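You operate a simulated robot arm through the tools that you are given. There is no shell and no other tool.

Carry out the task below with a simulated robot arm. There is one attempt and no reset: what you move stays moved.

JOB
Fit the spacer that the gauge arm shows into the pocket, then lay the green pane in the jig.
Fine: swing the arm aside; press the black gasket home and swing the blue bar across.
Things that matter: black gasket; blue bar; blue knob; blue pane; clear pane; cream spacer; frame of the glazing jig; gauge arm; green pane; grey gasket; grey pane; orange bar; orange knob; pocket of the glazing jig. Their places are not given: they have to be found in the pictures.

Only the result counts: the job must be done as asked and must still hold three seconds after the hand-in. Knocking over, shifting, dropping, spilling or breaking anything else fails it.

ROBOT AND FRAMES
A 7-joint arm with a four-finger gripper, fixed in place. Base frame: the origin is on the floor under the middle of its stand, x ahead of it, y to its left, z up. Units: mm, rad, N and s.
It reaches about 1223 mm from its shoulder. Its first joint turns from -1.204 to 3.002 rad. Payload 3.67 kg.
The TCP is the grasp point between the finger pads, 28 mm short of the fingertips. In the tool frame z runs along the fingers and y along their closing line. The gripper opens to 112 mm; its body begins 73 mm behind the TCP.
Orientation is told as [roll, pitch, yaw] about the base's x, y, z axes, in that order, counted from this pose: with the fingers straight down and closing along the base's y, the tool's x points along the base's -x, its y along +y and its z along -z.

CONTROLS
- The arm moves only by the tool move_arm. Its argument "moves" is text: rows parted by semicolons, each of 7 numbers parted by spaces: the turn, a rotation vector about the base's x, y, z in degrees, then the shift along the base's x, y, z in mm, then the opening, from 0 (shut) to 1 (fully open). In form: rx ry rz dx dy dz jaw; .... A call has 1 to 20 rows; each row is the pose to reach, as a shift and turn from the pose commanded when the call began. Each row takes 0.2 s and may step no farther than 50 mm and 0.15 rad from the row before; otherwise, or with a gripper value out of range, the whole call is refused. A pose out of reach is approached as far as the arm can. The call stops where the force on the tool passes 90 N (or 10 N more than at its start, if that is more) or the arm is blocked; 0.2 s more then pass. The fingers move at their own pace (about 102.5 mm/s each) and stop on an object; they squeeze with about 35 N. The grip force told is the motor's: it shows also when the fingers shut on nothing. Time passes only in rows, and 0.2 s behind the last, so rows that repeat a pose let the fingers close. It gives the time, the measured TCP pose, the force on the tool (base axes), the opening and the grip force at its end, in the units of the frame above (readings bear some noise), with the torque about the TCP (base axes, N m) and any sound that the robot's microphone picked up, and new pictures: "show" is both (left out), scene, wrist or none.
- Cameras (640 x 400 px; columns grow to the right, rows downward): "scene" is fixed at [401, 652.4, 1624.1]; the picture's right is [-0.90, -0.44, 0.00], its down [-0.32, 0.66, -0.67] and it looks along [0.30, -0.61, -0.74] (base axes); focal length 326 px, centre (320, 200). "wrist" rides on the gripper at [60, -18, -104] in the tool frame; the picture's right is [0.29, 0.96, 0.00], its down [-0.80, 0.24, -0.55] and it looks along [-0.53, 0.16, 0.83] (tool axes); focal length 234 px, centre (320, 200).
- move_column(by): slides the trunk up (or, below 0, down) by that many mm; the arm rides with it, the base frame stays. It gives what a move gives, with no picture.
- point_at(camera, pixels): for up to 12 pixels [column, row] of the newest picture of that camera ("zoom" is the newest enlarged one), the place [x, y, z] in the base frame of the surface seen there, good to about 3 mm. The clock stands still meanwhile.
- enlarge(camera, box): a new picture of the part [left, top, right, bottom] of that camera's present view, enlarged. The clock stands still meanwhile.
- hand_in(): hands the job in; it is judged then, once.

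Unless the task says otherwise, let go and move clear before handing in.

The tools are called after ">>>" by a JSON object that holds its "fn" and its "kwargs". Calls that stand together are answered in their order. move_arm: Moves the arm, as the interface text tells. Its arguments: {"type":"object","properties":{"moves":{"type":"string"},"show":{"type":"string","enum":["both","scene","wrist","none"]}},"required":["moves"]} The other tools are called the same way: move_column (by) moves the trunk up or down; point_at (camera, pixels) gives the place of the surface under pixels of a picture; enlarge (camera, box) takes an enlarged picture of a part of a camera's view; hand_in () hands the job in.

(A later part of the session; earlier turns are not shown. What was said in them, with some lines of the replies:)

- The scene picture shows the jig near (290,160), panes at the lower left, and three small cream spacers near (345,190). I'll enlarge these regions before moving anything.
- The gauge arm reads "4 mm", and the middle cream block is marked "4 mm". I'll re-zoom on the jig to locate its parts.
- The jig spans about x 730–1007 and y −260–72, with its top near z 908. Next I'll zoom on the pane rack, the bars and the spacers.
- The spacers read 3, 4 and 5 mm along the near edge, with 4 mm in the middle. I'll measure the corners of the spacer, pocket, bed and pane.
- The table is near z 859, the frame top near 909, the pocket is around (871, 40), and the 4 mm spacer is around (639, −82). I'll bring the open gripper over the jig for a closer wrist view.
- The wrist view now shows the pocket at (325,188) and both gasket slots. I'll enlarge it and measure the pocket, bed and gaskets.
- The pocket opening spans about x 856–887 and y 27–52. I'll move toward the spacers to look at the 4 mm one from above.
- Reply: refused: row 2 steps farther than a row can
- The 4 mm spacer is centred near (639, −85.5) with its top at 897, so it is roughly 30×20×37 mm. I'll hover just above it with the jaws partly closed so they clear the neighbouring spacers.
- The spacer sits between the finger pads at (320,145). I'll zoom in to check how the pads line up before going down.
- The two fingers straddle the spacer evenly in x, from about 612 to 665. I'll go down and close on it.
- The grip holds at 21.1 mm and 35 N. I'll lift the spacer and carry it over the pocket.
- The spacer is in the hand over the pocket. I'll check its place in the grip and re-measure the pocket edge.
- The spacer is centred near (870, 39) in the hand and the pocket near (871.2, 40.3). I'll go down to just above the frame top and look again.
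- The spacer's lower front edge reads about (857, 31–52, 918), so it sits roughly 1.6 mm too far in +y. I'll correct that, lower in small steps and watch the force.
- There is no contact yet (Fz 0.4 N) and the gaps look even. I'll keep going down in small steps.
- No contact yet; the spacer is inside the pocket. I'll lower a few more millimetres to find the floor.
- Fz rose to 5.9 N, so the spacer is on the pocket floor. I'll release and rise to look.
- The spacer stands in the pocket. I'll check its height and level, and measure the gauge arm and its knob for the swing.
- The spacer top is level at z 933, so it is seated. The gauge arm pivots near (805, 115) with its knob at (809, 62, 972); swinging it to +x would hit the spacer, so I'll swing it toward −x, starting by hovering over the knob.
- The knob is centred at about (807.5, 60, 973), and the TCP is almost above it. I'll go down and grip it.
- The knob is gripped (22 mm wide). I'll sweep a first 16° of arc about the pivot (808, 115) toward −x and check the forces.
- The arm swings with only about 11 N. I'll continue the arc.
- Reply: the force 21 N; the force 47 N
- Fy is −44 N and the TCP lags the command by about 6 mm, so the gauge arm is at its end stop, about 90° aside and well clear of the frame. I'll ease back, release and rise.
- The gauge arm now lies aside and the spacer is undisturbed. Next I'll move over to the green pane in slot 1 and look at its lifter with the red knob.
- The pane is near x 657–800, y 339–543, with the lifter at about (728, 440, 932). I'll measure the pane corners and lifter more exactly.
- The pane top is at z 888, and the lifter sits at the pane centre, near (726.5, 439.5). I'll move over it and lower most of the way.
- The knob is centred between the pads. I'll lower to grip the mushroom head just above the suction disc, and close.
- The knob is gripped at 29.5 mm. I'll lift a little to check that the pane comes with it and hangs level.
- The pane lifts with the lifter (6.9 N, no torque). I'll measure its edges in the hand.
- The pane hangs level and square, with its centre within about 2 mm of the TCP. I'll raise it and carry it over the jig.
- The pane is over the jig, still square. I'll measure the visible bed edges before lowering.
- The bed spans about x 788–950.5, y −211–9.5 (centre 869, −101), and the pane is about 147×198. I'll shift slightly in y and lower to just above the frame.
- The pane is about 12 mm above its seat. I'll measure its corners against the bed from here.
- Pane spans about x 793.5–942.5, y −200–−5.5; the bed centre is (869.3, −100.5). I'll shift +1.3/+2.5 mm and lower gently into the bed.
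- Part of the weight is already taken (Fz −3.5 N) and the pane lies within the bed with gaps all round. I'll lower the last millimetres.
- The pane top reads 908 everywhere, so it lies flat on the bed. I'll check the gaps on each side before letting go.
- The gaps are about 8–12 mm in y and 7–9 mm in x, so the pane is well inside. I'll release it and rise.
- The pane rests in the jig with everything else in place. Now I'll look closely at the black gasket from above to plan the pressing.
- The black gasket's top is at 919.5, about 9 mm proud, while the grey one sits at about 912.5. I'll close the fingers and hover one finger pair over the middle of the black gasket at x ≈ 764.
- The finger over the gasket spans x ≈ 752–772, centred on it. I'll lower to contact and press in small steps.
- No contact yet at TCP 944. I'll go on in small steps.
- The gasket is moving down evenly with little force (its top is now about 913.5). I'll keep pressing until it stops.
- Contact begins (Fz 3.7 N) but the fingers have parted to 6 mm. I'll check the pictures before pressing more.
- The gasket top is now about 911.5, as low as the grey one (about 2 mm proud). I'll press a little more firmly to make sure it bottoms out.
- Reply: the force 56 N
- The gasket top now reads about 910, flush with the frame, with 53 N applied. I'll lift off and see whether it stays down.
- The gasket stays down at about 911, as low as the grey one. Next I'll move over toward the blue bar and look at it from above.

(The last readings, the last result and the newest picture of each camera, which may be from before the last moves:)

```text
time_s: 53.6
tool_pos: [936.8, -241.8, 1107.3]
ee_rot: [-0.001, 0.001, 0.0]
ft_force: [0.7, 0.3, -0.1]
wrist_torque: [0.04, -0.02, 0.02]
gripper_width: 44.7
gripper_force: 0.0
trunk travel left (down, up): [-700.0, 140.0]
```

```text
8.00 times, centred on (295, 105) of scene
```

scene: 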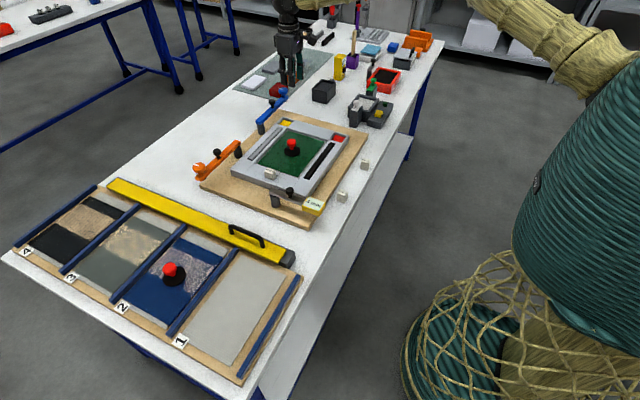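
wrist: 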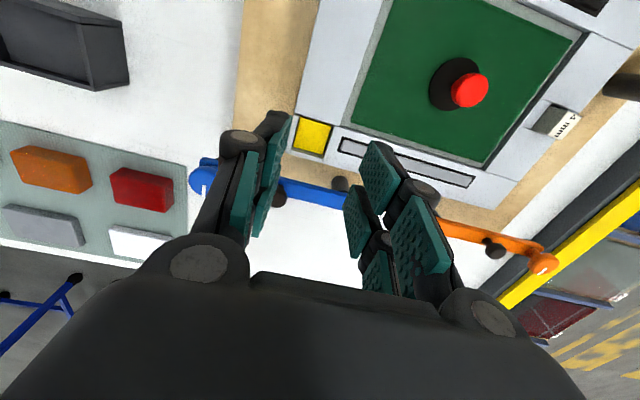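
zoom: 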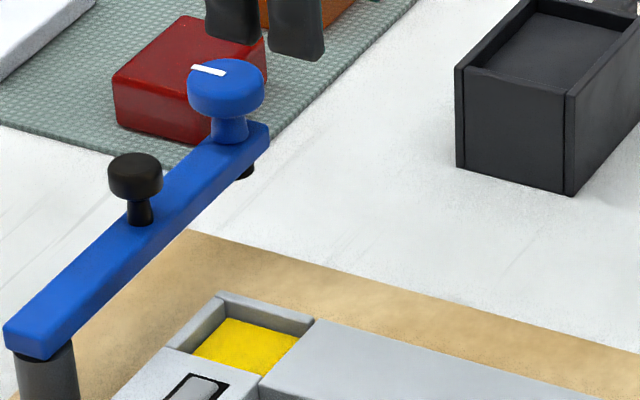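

The black knob of the blue bar is at (1046, −260, 971), the pivot near (1047, −173), and the foot under the bar's end clears the pane. I'll hover over that knob.

>>> {"fn": "move_arm", "kwargs": {"moves": "0 0 0 36 -6 -15 0.45; 0 0 0 72 -12 -30 0.45; 0 0 0 109 -19 -50 0.45; 0 0 0 109 -19 -87 0.45; 0 0 0 109 -19 -87 0.45", "show": "both"}}

>>> {"fn": "enlarge", "kwargs": {"camera": "wrist", "box": [220, 80, 420, 240]}}

>>> {"fn": "enlarge", "kwargs": {"camera": "scene", "box": [240, 60, 330, 150]}}

```text
time_s: 54.8
tool_pos: [1045.7, -258.5, 1019.4]
ee_rot: [0.0, -0.001, 0.0]
ft_force: [0.5, 0.1, 0.4]
wrist_torque: [-0.05, 0.01, -0.02]
gripper_width: 50.3
gripper_force: 0.1
trunk travel left (down, up): [-700.0, 140.0]
```

scene: 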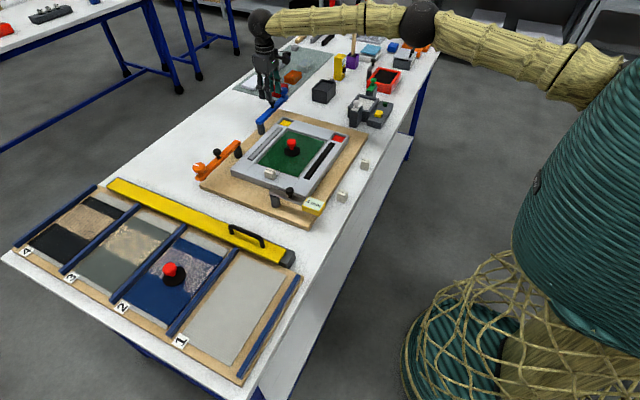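
wrist: 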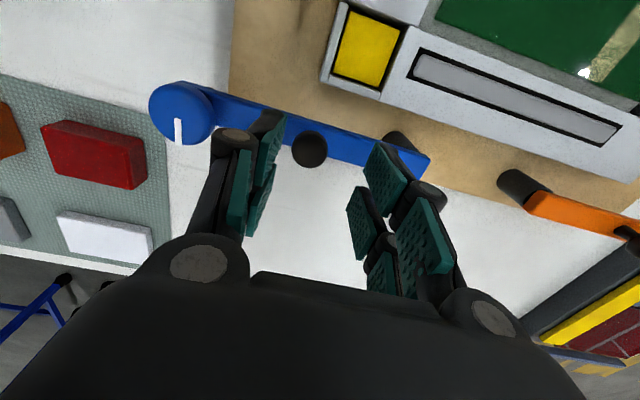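

```text
2.50 times, centred on (320, 160) of wrist
```

zoom: 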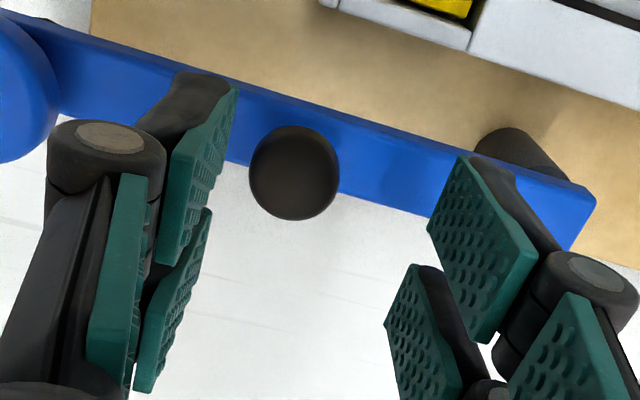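

```text
4.44 times, centred on (285, 105) of scene
```

zoom: 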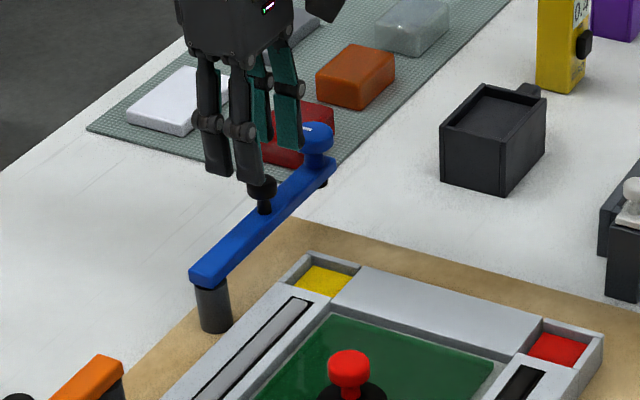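

>>> {"fn": "point_at", "kwargs": {"camera": "wrist", "pixels": [[309, 149], [295, 148], [324, 150], [310, 135], [308, 163], [413, 160], [400, 142], [180, 113], [185, 95]]}}

```text
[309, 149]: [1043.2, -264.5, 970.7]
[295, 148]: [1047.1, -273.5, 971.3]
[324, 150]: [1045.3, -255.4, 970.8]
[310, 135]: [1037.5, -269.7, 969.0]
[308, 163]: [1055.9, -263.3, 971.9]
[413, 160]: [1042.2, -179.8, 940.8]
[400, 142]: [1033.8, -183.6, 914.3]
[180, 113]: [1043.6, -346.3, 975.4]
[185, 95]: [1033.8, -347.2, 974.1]
```

The knob is at about (1046, −262.5), so I'll shift 4 mm in −y, go down and grip it.

>>> {"fn": "move_arm", "kwargs": {"moves": "0 0 0 0 -4 -18 0.45; 0 0 0 0 -4 -37 0.45; 0 0 0 0 -4 -37 0.45; 0 0 0 0 -4 -37 0; 0 0 0 0 -4 -37 0; 0 0 0 0 -4 -37 0", "show": "both"}}

>>> {"fn": "enlarge", "kwargs": {"camera": "scene", "box": [240, 60, 330, 150]}}

```text
time_s: 56.2
tool_pos: [1044.8, -264.6, 983.4]
ee_rot: [-0.001, 0.0, -0.001]
ft_force: [0.1, -1.9, 3.6]
wrist_torque: [-0.11, 0.03, -0.07]
gripper_width: 24.5
gripper_force: 45.0
trunk travel left (down, up): [-700.0, 140.0]
```

scene: 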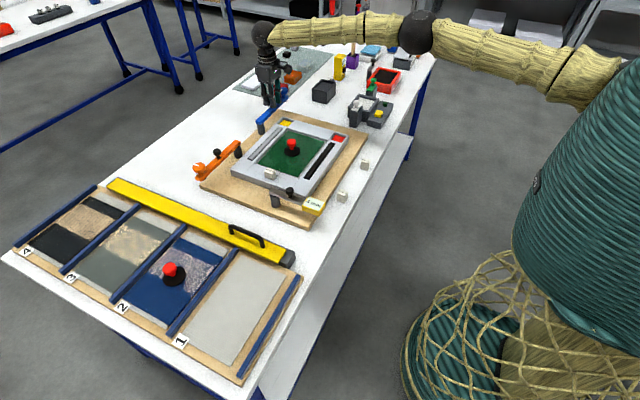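
wrist: 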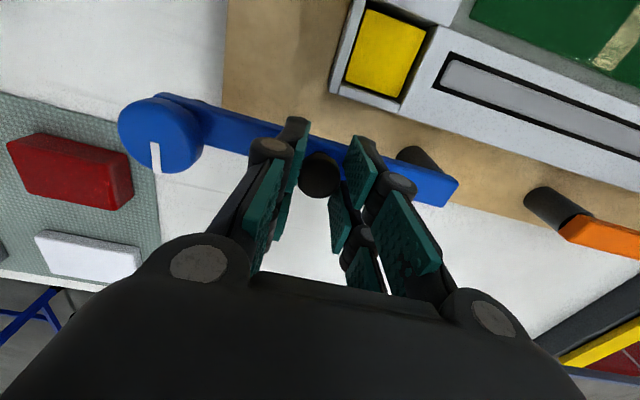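

```text
4.44 times, centred on (285, 105) of scene
```

zoom: 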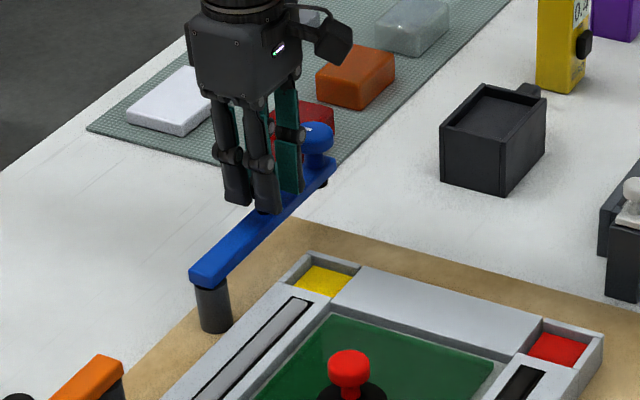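

The knob is gripped at 24.5 mm. I'll sweep the first 15° about the pivot, toward −x, and check the forces.

>>> {"fn": "move_arm", "kwargs": {"moves": "0 0 0 -3.9 0.1 0 0; 0 0 0 -7.8 0.3 0 0; 0 0 0 -11.7 0.8 0 0; 0 0 0 -15.5 1.4 0 0; 0 0 0 -19.4 2.1 0 0; 0 0 0 -23.2 3 0 0; 0 0 0 -23.2 3 0 0", "show": "scene"}}

>>> {"fn": "enlarge", "kwargs": {"camera": "scene", "box": [240, 60, 330, 150]}}

```text
time_s: 57.8
tool_pos: [1021.7, -262.2, 981.6]
ee_rot: [0.002, 0.001, -0.002]
ft_force: [1.3, -4.7, 4.4]
wrist_torque: [-0.09, -0.37, -0.23]
gripper_width: 22.9
gripper_force: 44.8
trunk travel left (down, up): [-700.0, 140.0]
```

scene: 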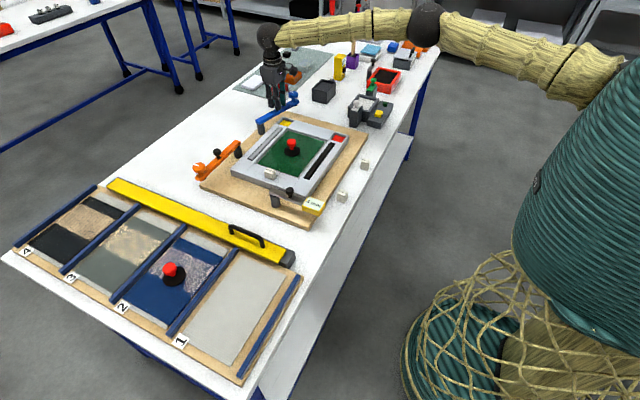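

```text
4.44 times, centred on (285, 105) of scene
```

zoom: 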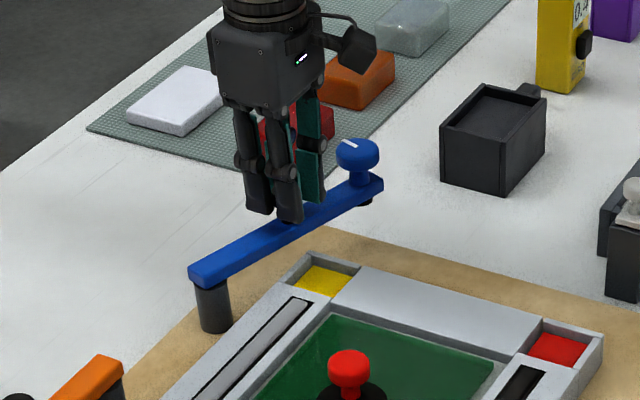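

The bar follows with little force. I'll continue the arc to about 50°.

>>> {"fn": "move_arm", "kwargs": {"moves": "0 0 0 -3.8 1.1 0 0; 0 0 0 -7.5 2.4 0 0; 0 0 0 -11.1 3.8 0 0; 0 0 0 -14.7 5.3 0 0; 0 0 0 -18.2 7.1 0 0; 0 0 0 -21.6 8.9 0 0; 0 0 0 -25 11 0 0; 0 0 0 -28.2 13.1 0 0; 0 0 0 -31.3 15.5 0 0; 0 0 0 -34.4 17.9 0 0; 0 0 0 -37.3 20.5 0 0; 0 0 0 -40.1 23.2 0 0; 0 0 0 -42.8 26 0 0; 0 0 0 -45.4 28.9 0 0; 0 0 0 -45.4 28.9 0 0", "show": "scene"}}

>>> {"fn": "enlarge", "kwargs": {"camera": "scene", "box": [240, 70, 330, 160]}}

```text
time_s: 61.0
tool_pos: [978.5, -231.4, 981.5]
ee_rot: [-0.002, 0.0, 0.001]
ft_force: [7.9, 3.4, -1.0]
wrist_torque: [0.11, -0.52, -0.17]
gripper_width: 23.3
gripper_force: 44.4
trunk travel left (down, up): [-700.0, 140.0]
```

scene: 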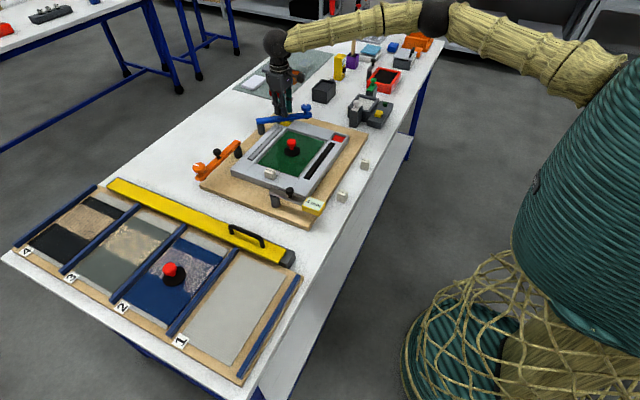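

```text
4.44 times, centred on (285, 115) of scene
```

zoom: 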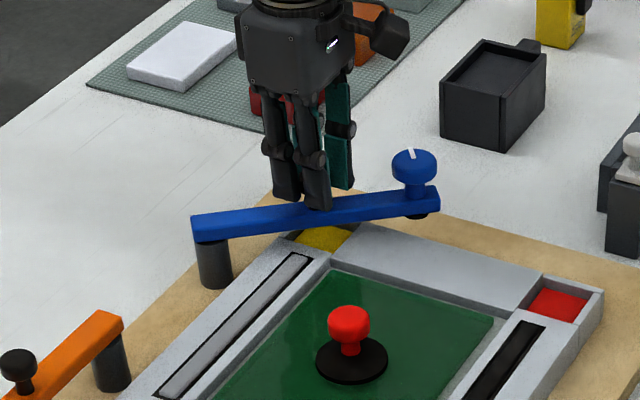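

>>> {"fn": "move_arm", "kwargs": {"moves": "0 0 0 -2.5 3 0 0; 0 0 0 -4.8 6.2 0 0; 0 0 0 -6.9 9.4 0 0; 0 0 0 -9 12.8 0 0; 0 0 0 -10.8 16.2 0 0; 0 0 0 -12.6 19.7 0 0; 0 0 0 -14.1 23.3 0 0; 0 0 0 -15.5 26.9 0 0; 0 0 0 -16.8 30.6 0 0; 0 0 0 -17.9 34.4 0 0; 0 0 0 -18.8 38.2 0 0; 0 0 0 -19.6 42 0 0; 0 0 0 -20.2 45.9 0 0; 0 0 0 -20.6 49.7 0 0; 0 0 0 -20.6 49.7 0 0", "show": "both"}}

>>> {"fn": "enlarge", "kwargs": {"camera": "scene", "box": [240, 80, 330, 170]}}

```text
time_s: 64.2
tool_pos: [957.7, -183.7, 979.9]
ee_rot: [0.002, 0.002, -0.001]
ft_force: [21.7, -3.7, -0.1]
wrist_torque: [-0.06, -0.61, -0.43]
gripper_width: 23.2
gripper_force: 45.1
trunk travel left (down, up): [-700.0, 140.0]
```

scene: 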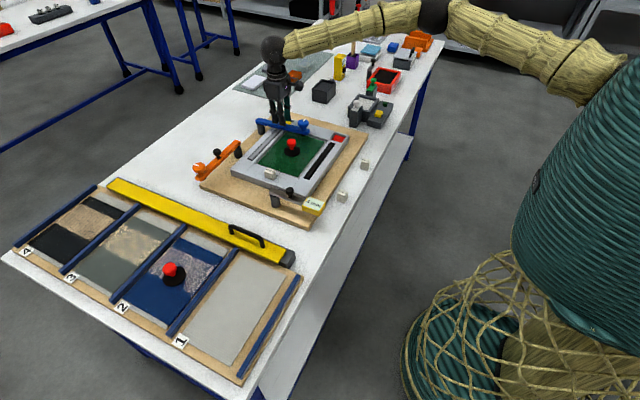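
wrist: 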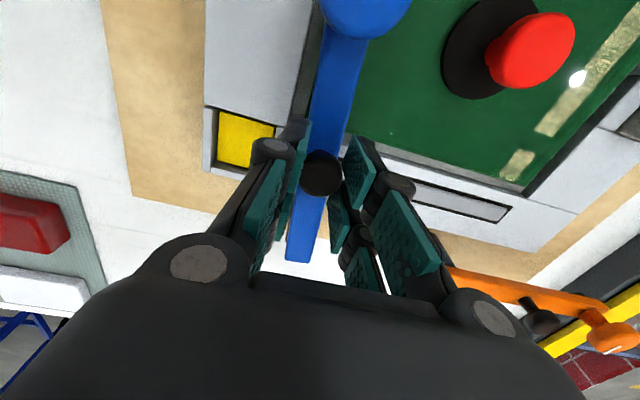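

```text
4.44 times, centred on (285, 125) of scene
```

zoom: 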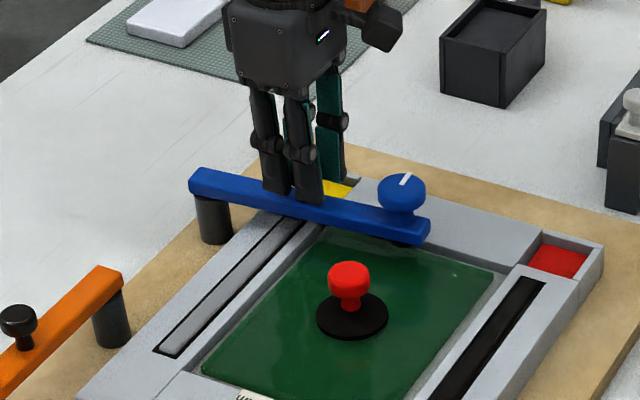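

The bar is nearly across (about 85°). I'll ease the radial pull slightly and continue until it meets its stop.

>>> {"fn": "move_arm", "kwargs": {"moves": "0 0 0 0.5 2 0 0; 0 0 0 0.8 4 0 0; 0 0 0 1 6 0 0; 0 0 0 1 8 0 0; 0 0 0 1 8 0 0", "show": "scene"}}

>>> {"fn": "enlarge", "kwargs": {"camera": "scene", "box": [240, 80, 330, 170]}}

```text
time_s: 65.4
tool_pos: [958.1, -174.8, 979.6]
ee_rot: [-0.001, 0.003, 0.001]
ft_force: [8.3, -5.8, -6.6]
wrist_torque: [-0.19, -0.06, -0.4]
gripper_width: 22.7
gripper_force: 44.7
trunk travel left (down, up): [-700.0, 140.0]
```

scene: 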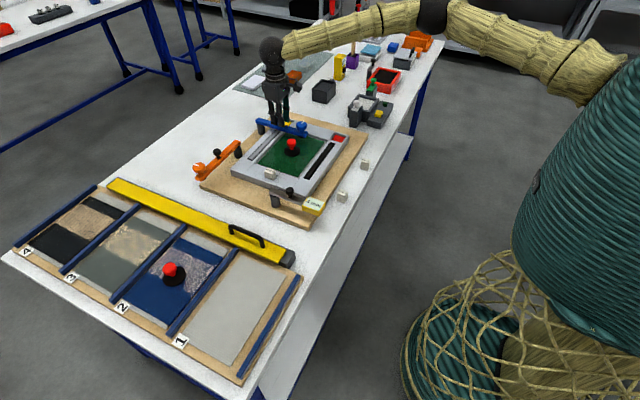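

```text
4.44 times, centred on (285, 125) of scene
```

zoom: 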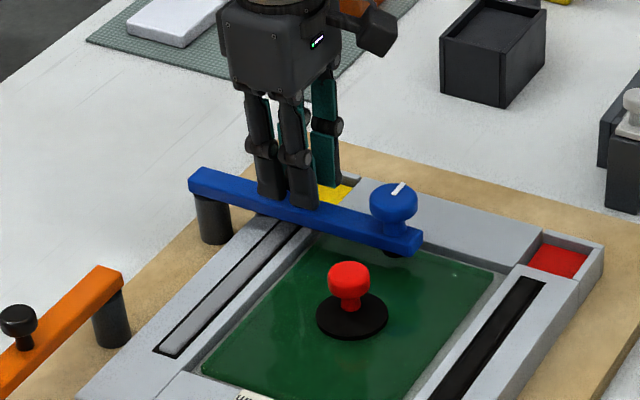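

>>> {"fn": "point_at", "kwargs": {"camera": "zoom", "pixels": [[195, 180], [215, 185], [240, 195], [340, 220], [370, 228], [405, 240], [392, 195], [215, 215], [395, 252], [350, 225]]}}

>>> {"fn": "move_arm", "kwargs": {"moves": "0 0 0 0.2 2 0 0; 0 0 0 0.4 4 0 0; 0 0 0 0.4 4 0 0", "show": "none"}}

```text
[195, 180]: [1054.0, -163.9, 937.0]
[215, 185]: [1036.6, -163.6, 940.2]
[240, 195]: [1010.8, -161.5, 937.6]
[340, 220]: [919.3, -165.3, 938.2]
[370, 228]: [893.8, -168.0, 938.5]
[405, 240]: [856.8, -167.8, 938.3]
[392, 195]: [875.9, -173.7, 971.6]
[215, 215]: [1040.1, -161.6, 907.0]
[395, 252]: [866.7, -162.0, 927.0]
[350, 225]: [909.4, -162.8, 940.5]
```

```text
time_s: 66.2
tool_pos: [959.1, -174.9, 980.0]
ee_rot: [-0.001, 0.004, -0.002]
ft_force: [-6.0, -29.8, -8.2]
wrist_torque: [-0.99, 0.33, -0.21]
gripper_width: 22.7
gripper_force: 45.0
trunk travel left (down, up): [-700.0, 140.0]
```

Fy jumped to −30 N with no further motion: the bar is at its stop, square across the pane. I'll ease off, release and rise.

>>> {"fn": "move_arm", "kwargs": {"moves": "0 0 0 -0.3 -2 0 0; 0 0 0 -0.3 -3.5 0 0; 0 0 0 -0.3 -3.5 0 0; 0 0 0 -0.3 -3.5 0 0.45; 0 0 0 -0.3 -3.5 0 0.45; 0 0 0 -0.3 -3.5 20 0.45; 0 0 0 -0.3 -3.5 60 0.45; 0 0 0 -0.3 -3.5 100 0.45; 0 0 0 -0.3 -3.5 130 0.45; 0 0 0 -0.3 -3.5 130 0.45", "show": "both"}}

>>> {"fn": "enlarge", "kwargs": {"camera": "scene", "box": [190, 80, 370, 220]}}

>>> {"fn": "enlarge", "kwargs": {"camera": "scene", "box": [240, 100, 350, 190]}}

```text
time_s: 68.4
tool_pos: [958.1, -173.8, 1110.7]
ee_rot: [0.001, 0.0, 0.0]
ft_force: [0.3, -0.3, 0.3]
wrist_torque: [0.04, 0.01, 0.02]
gripper_width: 50.5
gripper_force: 0.1
trunk travel left (down, up): [-700.0, 140.0]
```

scene: 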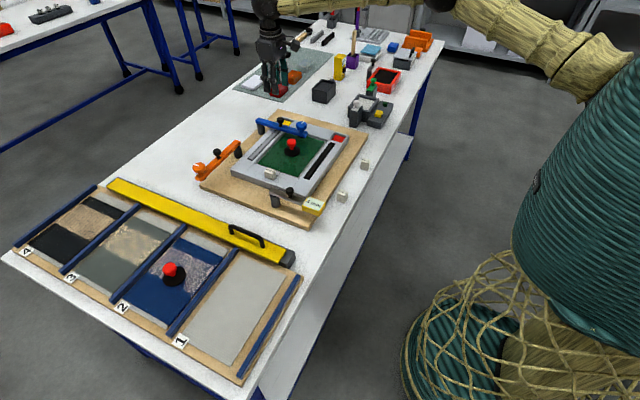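
wrist: 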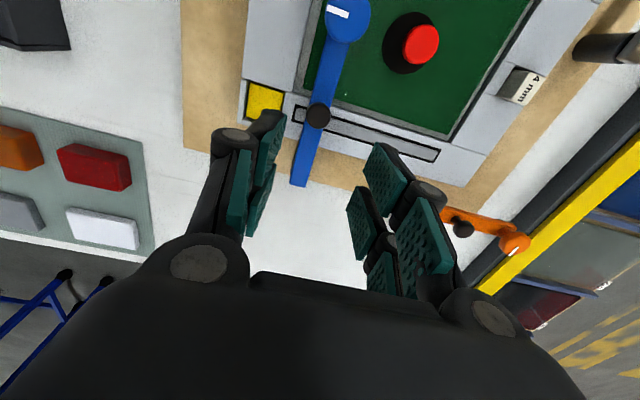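

```text
2.86 times, centred on (280, 150) of scene
```

zoom: 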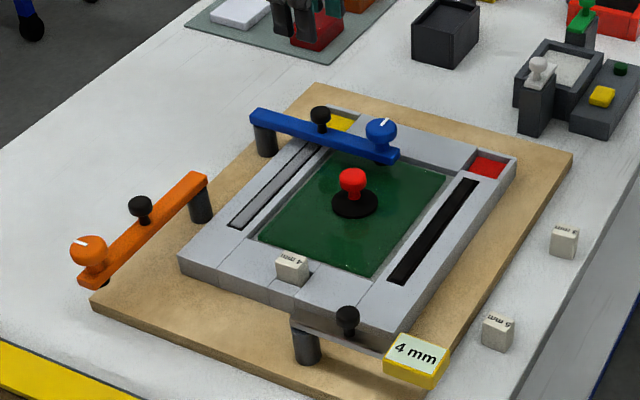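

```text
4.44 times, centred on (295, 145) of scene
```

zoom: 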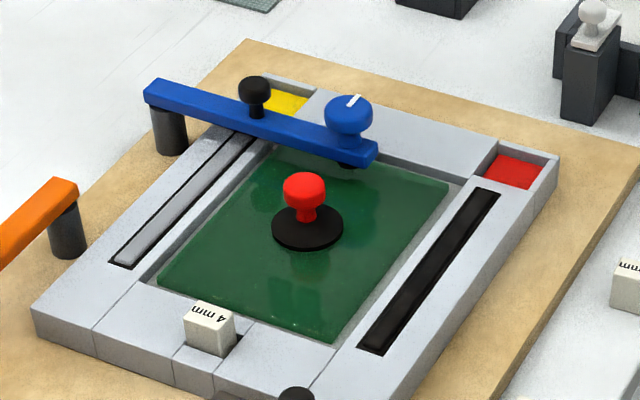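

The bar stays across, the pane, spacer and gauge arm look right. I'll check the gasket height along its length against the frame and the grey gasket once more.

>>> {"fn": "enlarge", "kwargs": {"camera": "scene", "box": [300, 140, 352, 182]}}

>>> {"fn": "point_at", "kwargs": {"camera": "zoom", "pixels": [[240, 130], [200, 190], [280, 75], [160, 250], [130, 290], [220, 160], [290, 200], [250, 260], [330, 140], [180, 220], [260, 100], [110, 310]]}}

>>> {"fn": "enlarge", "kwargs": {"camera": "scene", "box": [260, 125, 300, 165]}}

>>> {"fn": "point_at", "kwargs": {"camera": "zoom", "pixels": [[160, 120], [130, 160], [180, 100], [100, 195], [80, 210], [200, 70], [150, 140], [120, 170], [60, 150], [90, 120], [110, 180], [170, 110]]}}

```text
9.52 times, centred on (326, 161) of scene
```

zoom: 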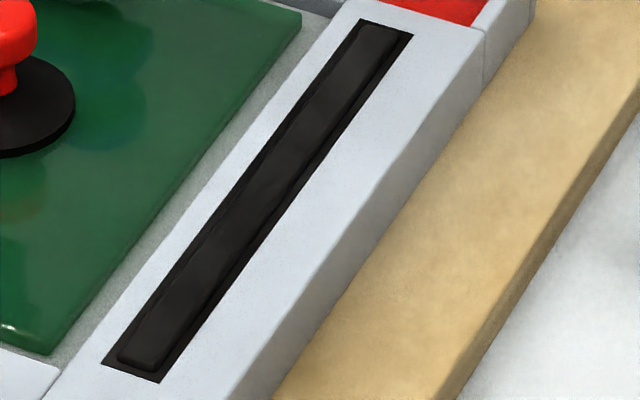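

```text
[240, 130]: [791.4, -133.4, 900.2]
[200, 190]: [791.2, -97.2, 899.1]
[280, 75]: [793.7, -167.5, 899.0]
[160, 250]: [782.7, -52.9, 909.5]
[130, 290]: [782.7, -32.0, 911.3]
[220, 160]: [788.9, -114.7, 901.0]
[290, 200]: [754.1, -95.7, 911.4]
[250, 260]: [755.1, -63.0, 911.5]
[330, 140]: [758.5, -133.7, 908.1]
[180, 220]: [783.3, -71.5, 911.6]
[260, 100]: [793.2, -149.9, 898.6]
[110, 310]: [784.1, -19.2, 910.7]
```

```text
10.00 times, centred on (280, 145) of scene
```

zoom: 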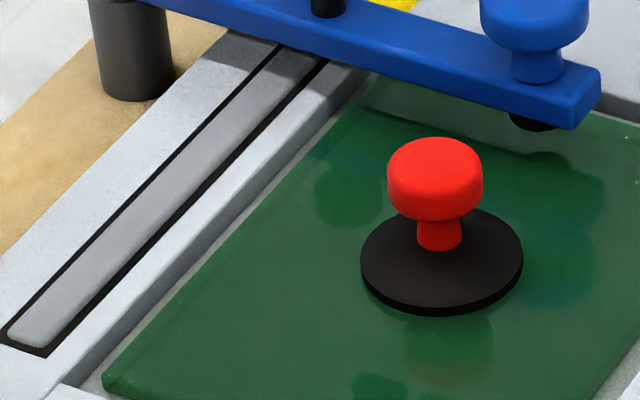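

```text
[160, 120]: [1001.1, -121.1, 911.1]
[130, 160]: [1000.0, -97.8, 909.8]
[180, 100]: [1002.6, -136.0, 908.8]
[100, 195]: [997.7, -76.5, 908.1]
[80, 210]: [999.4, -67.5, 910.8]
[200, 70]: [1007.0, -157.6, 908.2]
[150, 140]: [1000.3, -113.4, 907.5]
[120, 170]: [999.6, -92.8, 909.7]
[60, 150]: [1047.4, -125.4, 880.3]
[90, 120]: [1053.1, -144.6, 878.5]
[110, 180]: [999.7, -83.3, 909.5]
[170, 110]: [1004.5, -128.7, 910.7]
```

>>> {"fn": "point_at", "kwargs": {"camera": "zoom", "pixels": [[180, 165], [220, 125], [140, 210], [110, 240], [80, 275], [40, 315], [255, 85], [160, 190], [100, 255], [200, 145], [125, 230], [60, 300]]}}

>>> {"fn": "enlarge", "kwargs": {"camera": "scene", "box": [300, 140, 352, 182]}}

>>> {"fn": "point_at", "kwargs": {"camera": "zoom", "pixels": [[375, 45], [350, 75], [320, 115], [290, 150], [265, 185], [240, 215], [215, 245], [190, 280], [165, 315], [145, 345], [300, 140], [180, 300]]}}

```text
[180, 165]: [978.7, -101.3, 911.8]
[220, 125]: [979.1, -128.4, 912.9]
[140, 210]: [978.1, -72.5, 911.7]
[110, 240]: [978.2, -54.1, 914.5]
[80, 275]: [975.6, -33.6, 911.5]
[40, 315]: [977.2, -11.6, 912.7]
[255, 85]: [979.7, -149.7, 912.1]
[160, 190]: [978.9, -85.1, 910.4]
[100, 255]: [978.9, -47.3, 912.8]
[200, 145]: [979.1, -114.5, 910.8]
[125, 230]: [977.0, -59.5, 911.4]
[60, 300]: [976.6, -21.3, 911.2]
```

```text
9.52 times, centred on (326, 161) of scene
```

zoom: 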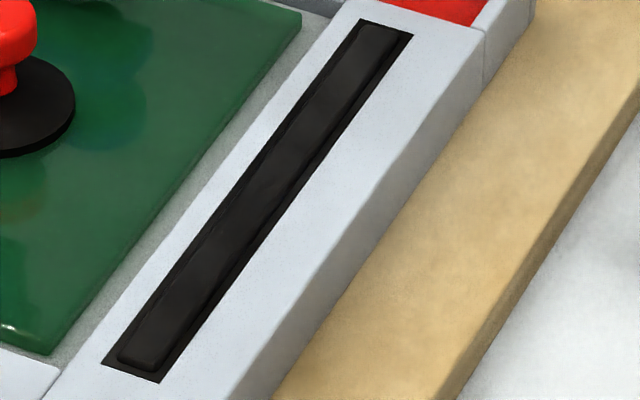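

```text
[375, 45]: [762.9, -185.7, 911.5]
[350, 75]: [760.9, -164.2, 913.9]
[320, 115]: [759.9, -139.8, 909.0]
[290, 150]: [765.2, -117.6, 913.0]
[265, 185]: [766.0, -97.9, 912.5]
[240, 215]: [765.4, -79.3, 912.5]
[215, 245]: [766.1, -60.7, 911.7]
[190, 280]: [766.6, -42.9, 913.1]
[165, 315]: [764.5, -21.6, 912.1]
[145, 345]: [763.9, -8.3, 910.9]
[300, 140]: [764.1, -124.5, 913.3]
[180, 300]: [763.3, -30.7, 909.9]
```

Both gaskets now average z 912, so the black one is home. I'll move the hand well clear and take a last look.

>>> {"fn": "move_arm", "kwargs": {"moves": "0 0 0 -20 10 30 0.45; 0 0 0 -55 25 55 0.45; 0 0 0 -95 40 70 0.45; 0 0 0 -140 55 80 0.45; 0 0 0 -185 70 85 0.45; 0 0 0 -230 85 90 0.45; 0 0 0 -275 100 90 0.45; 0 0 0 -320 115 90 0.45; 0 0 0 -350 120 90 0.45; 0 0 0 -350 120 90 0.45; 0 0 0 -350 120 90 0.45", "show": "both"}}

>>> {"fn": "enlarge", "kwargs": {"camera": "scene", "box": [190, 80, 370, 220]}}

>>> {"fn": "point_at", "kwargs": {"camera": "zoom", "pixels": [[262, 115], [300, 125], [350, 140], [395, 155], [300, 240], [420, 190], [370, 265], [290, 262], [410, 355], [320, 330], [430, 225], [352, 180]]}}

```text
time_s: 70.8
tool_pos: [605.3, -55.0, 1201.3]
ee_rot: [0.0, 0.0, 0.0]
ft_force: [0.2, 0.2, -0.2]
wrist_torque: [-0.02, -0.03, 0.06]
gripper_width: 50.6
gripper_force: 0.1
trunk travel left (down, up): [-700.0, 140.0]
```

scene: 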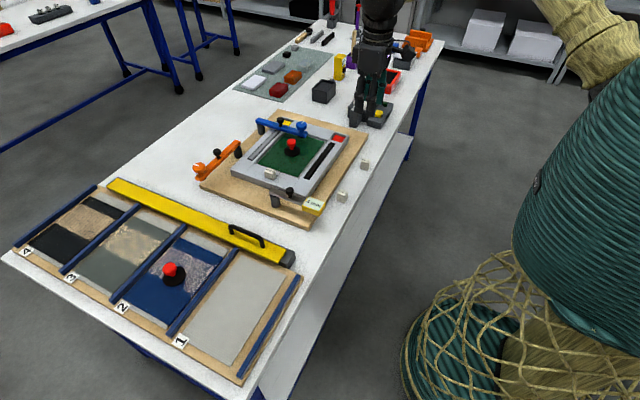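
wrist: 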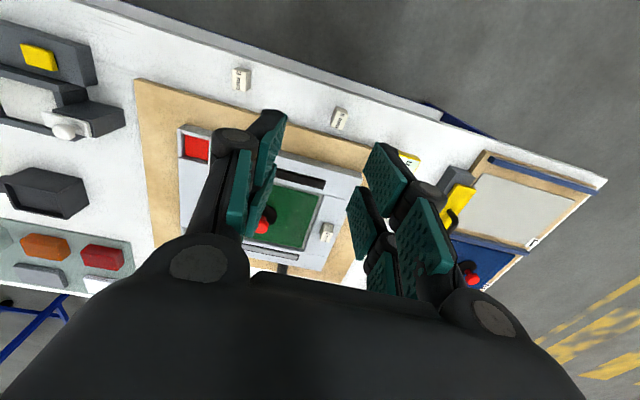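

```text
2.86 times, centred on (280, 150) of scene
```

zoom: 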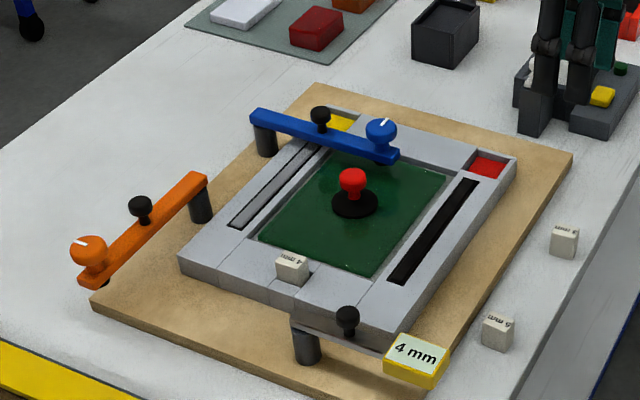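

```text
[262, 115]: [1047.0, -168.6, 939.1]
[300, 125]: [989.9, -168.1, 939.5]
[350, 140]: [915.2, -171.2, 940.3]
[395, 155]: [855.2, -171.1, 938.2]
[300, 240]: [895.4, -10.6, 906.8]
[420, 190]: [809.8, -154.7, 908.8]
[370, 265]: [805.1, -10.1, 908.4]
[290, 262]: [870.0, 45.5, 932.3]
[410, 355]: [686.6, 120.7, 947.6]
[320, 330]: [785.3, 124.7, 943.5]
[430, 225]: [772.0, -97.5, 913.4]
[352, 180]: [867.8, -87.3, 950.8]
```

The last check fits the job: the spacer is in its pocket (top 932), the gauge arm is aside, and the pane is flat at about 908. The black gasket is home, the blue bar lies square across, and the hand is clear. I'll hand in.

>>> {"fn": "hand_in", "kwargs": {}}

```text
The job is handed in.
```

The job is handed in, and everything was in place at my last check before the hand-in. I haven't seen a verdict.

- **Spacer:** The gauge arm showed 4 mm, so I put the 4 mm cream spacer in the pocket, where it stands level and seated.
- **Gauge arm:** It is swung about 90° to its stop on the robot's side, clear of the jig.
- **Green pane:** It lies flat in the jig bed, with gaps of about 7–12 mm to the frame all round. Its lifter is still attached.
- **Black gasket:** It stays down at about z 912, the same height as the grey gasket, along its whole length.
- **Blue bar:** It is swung square across the pane to its stop, and its foot does not touch the glass.

I saw no sign that anything else was moved or knocked.
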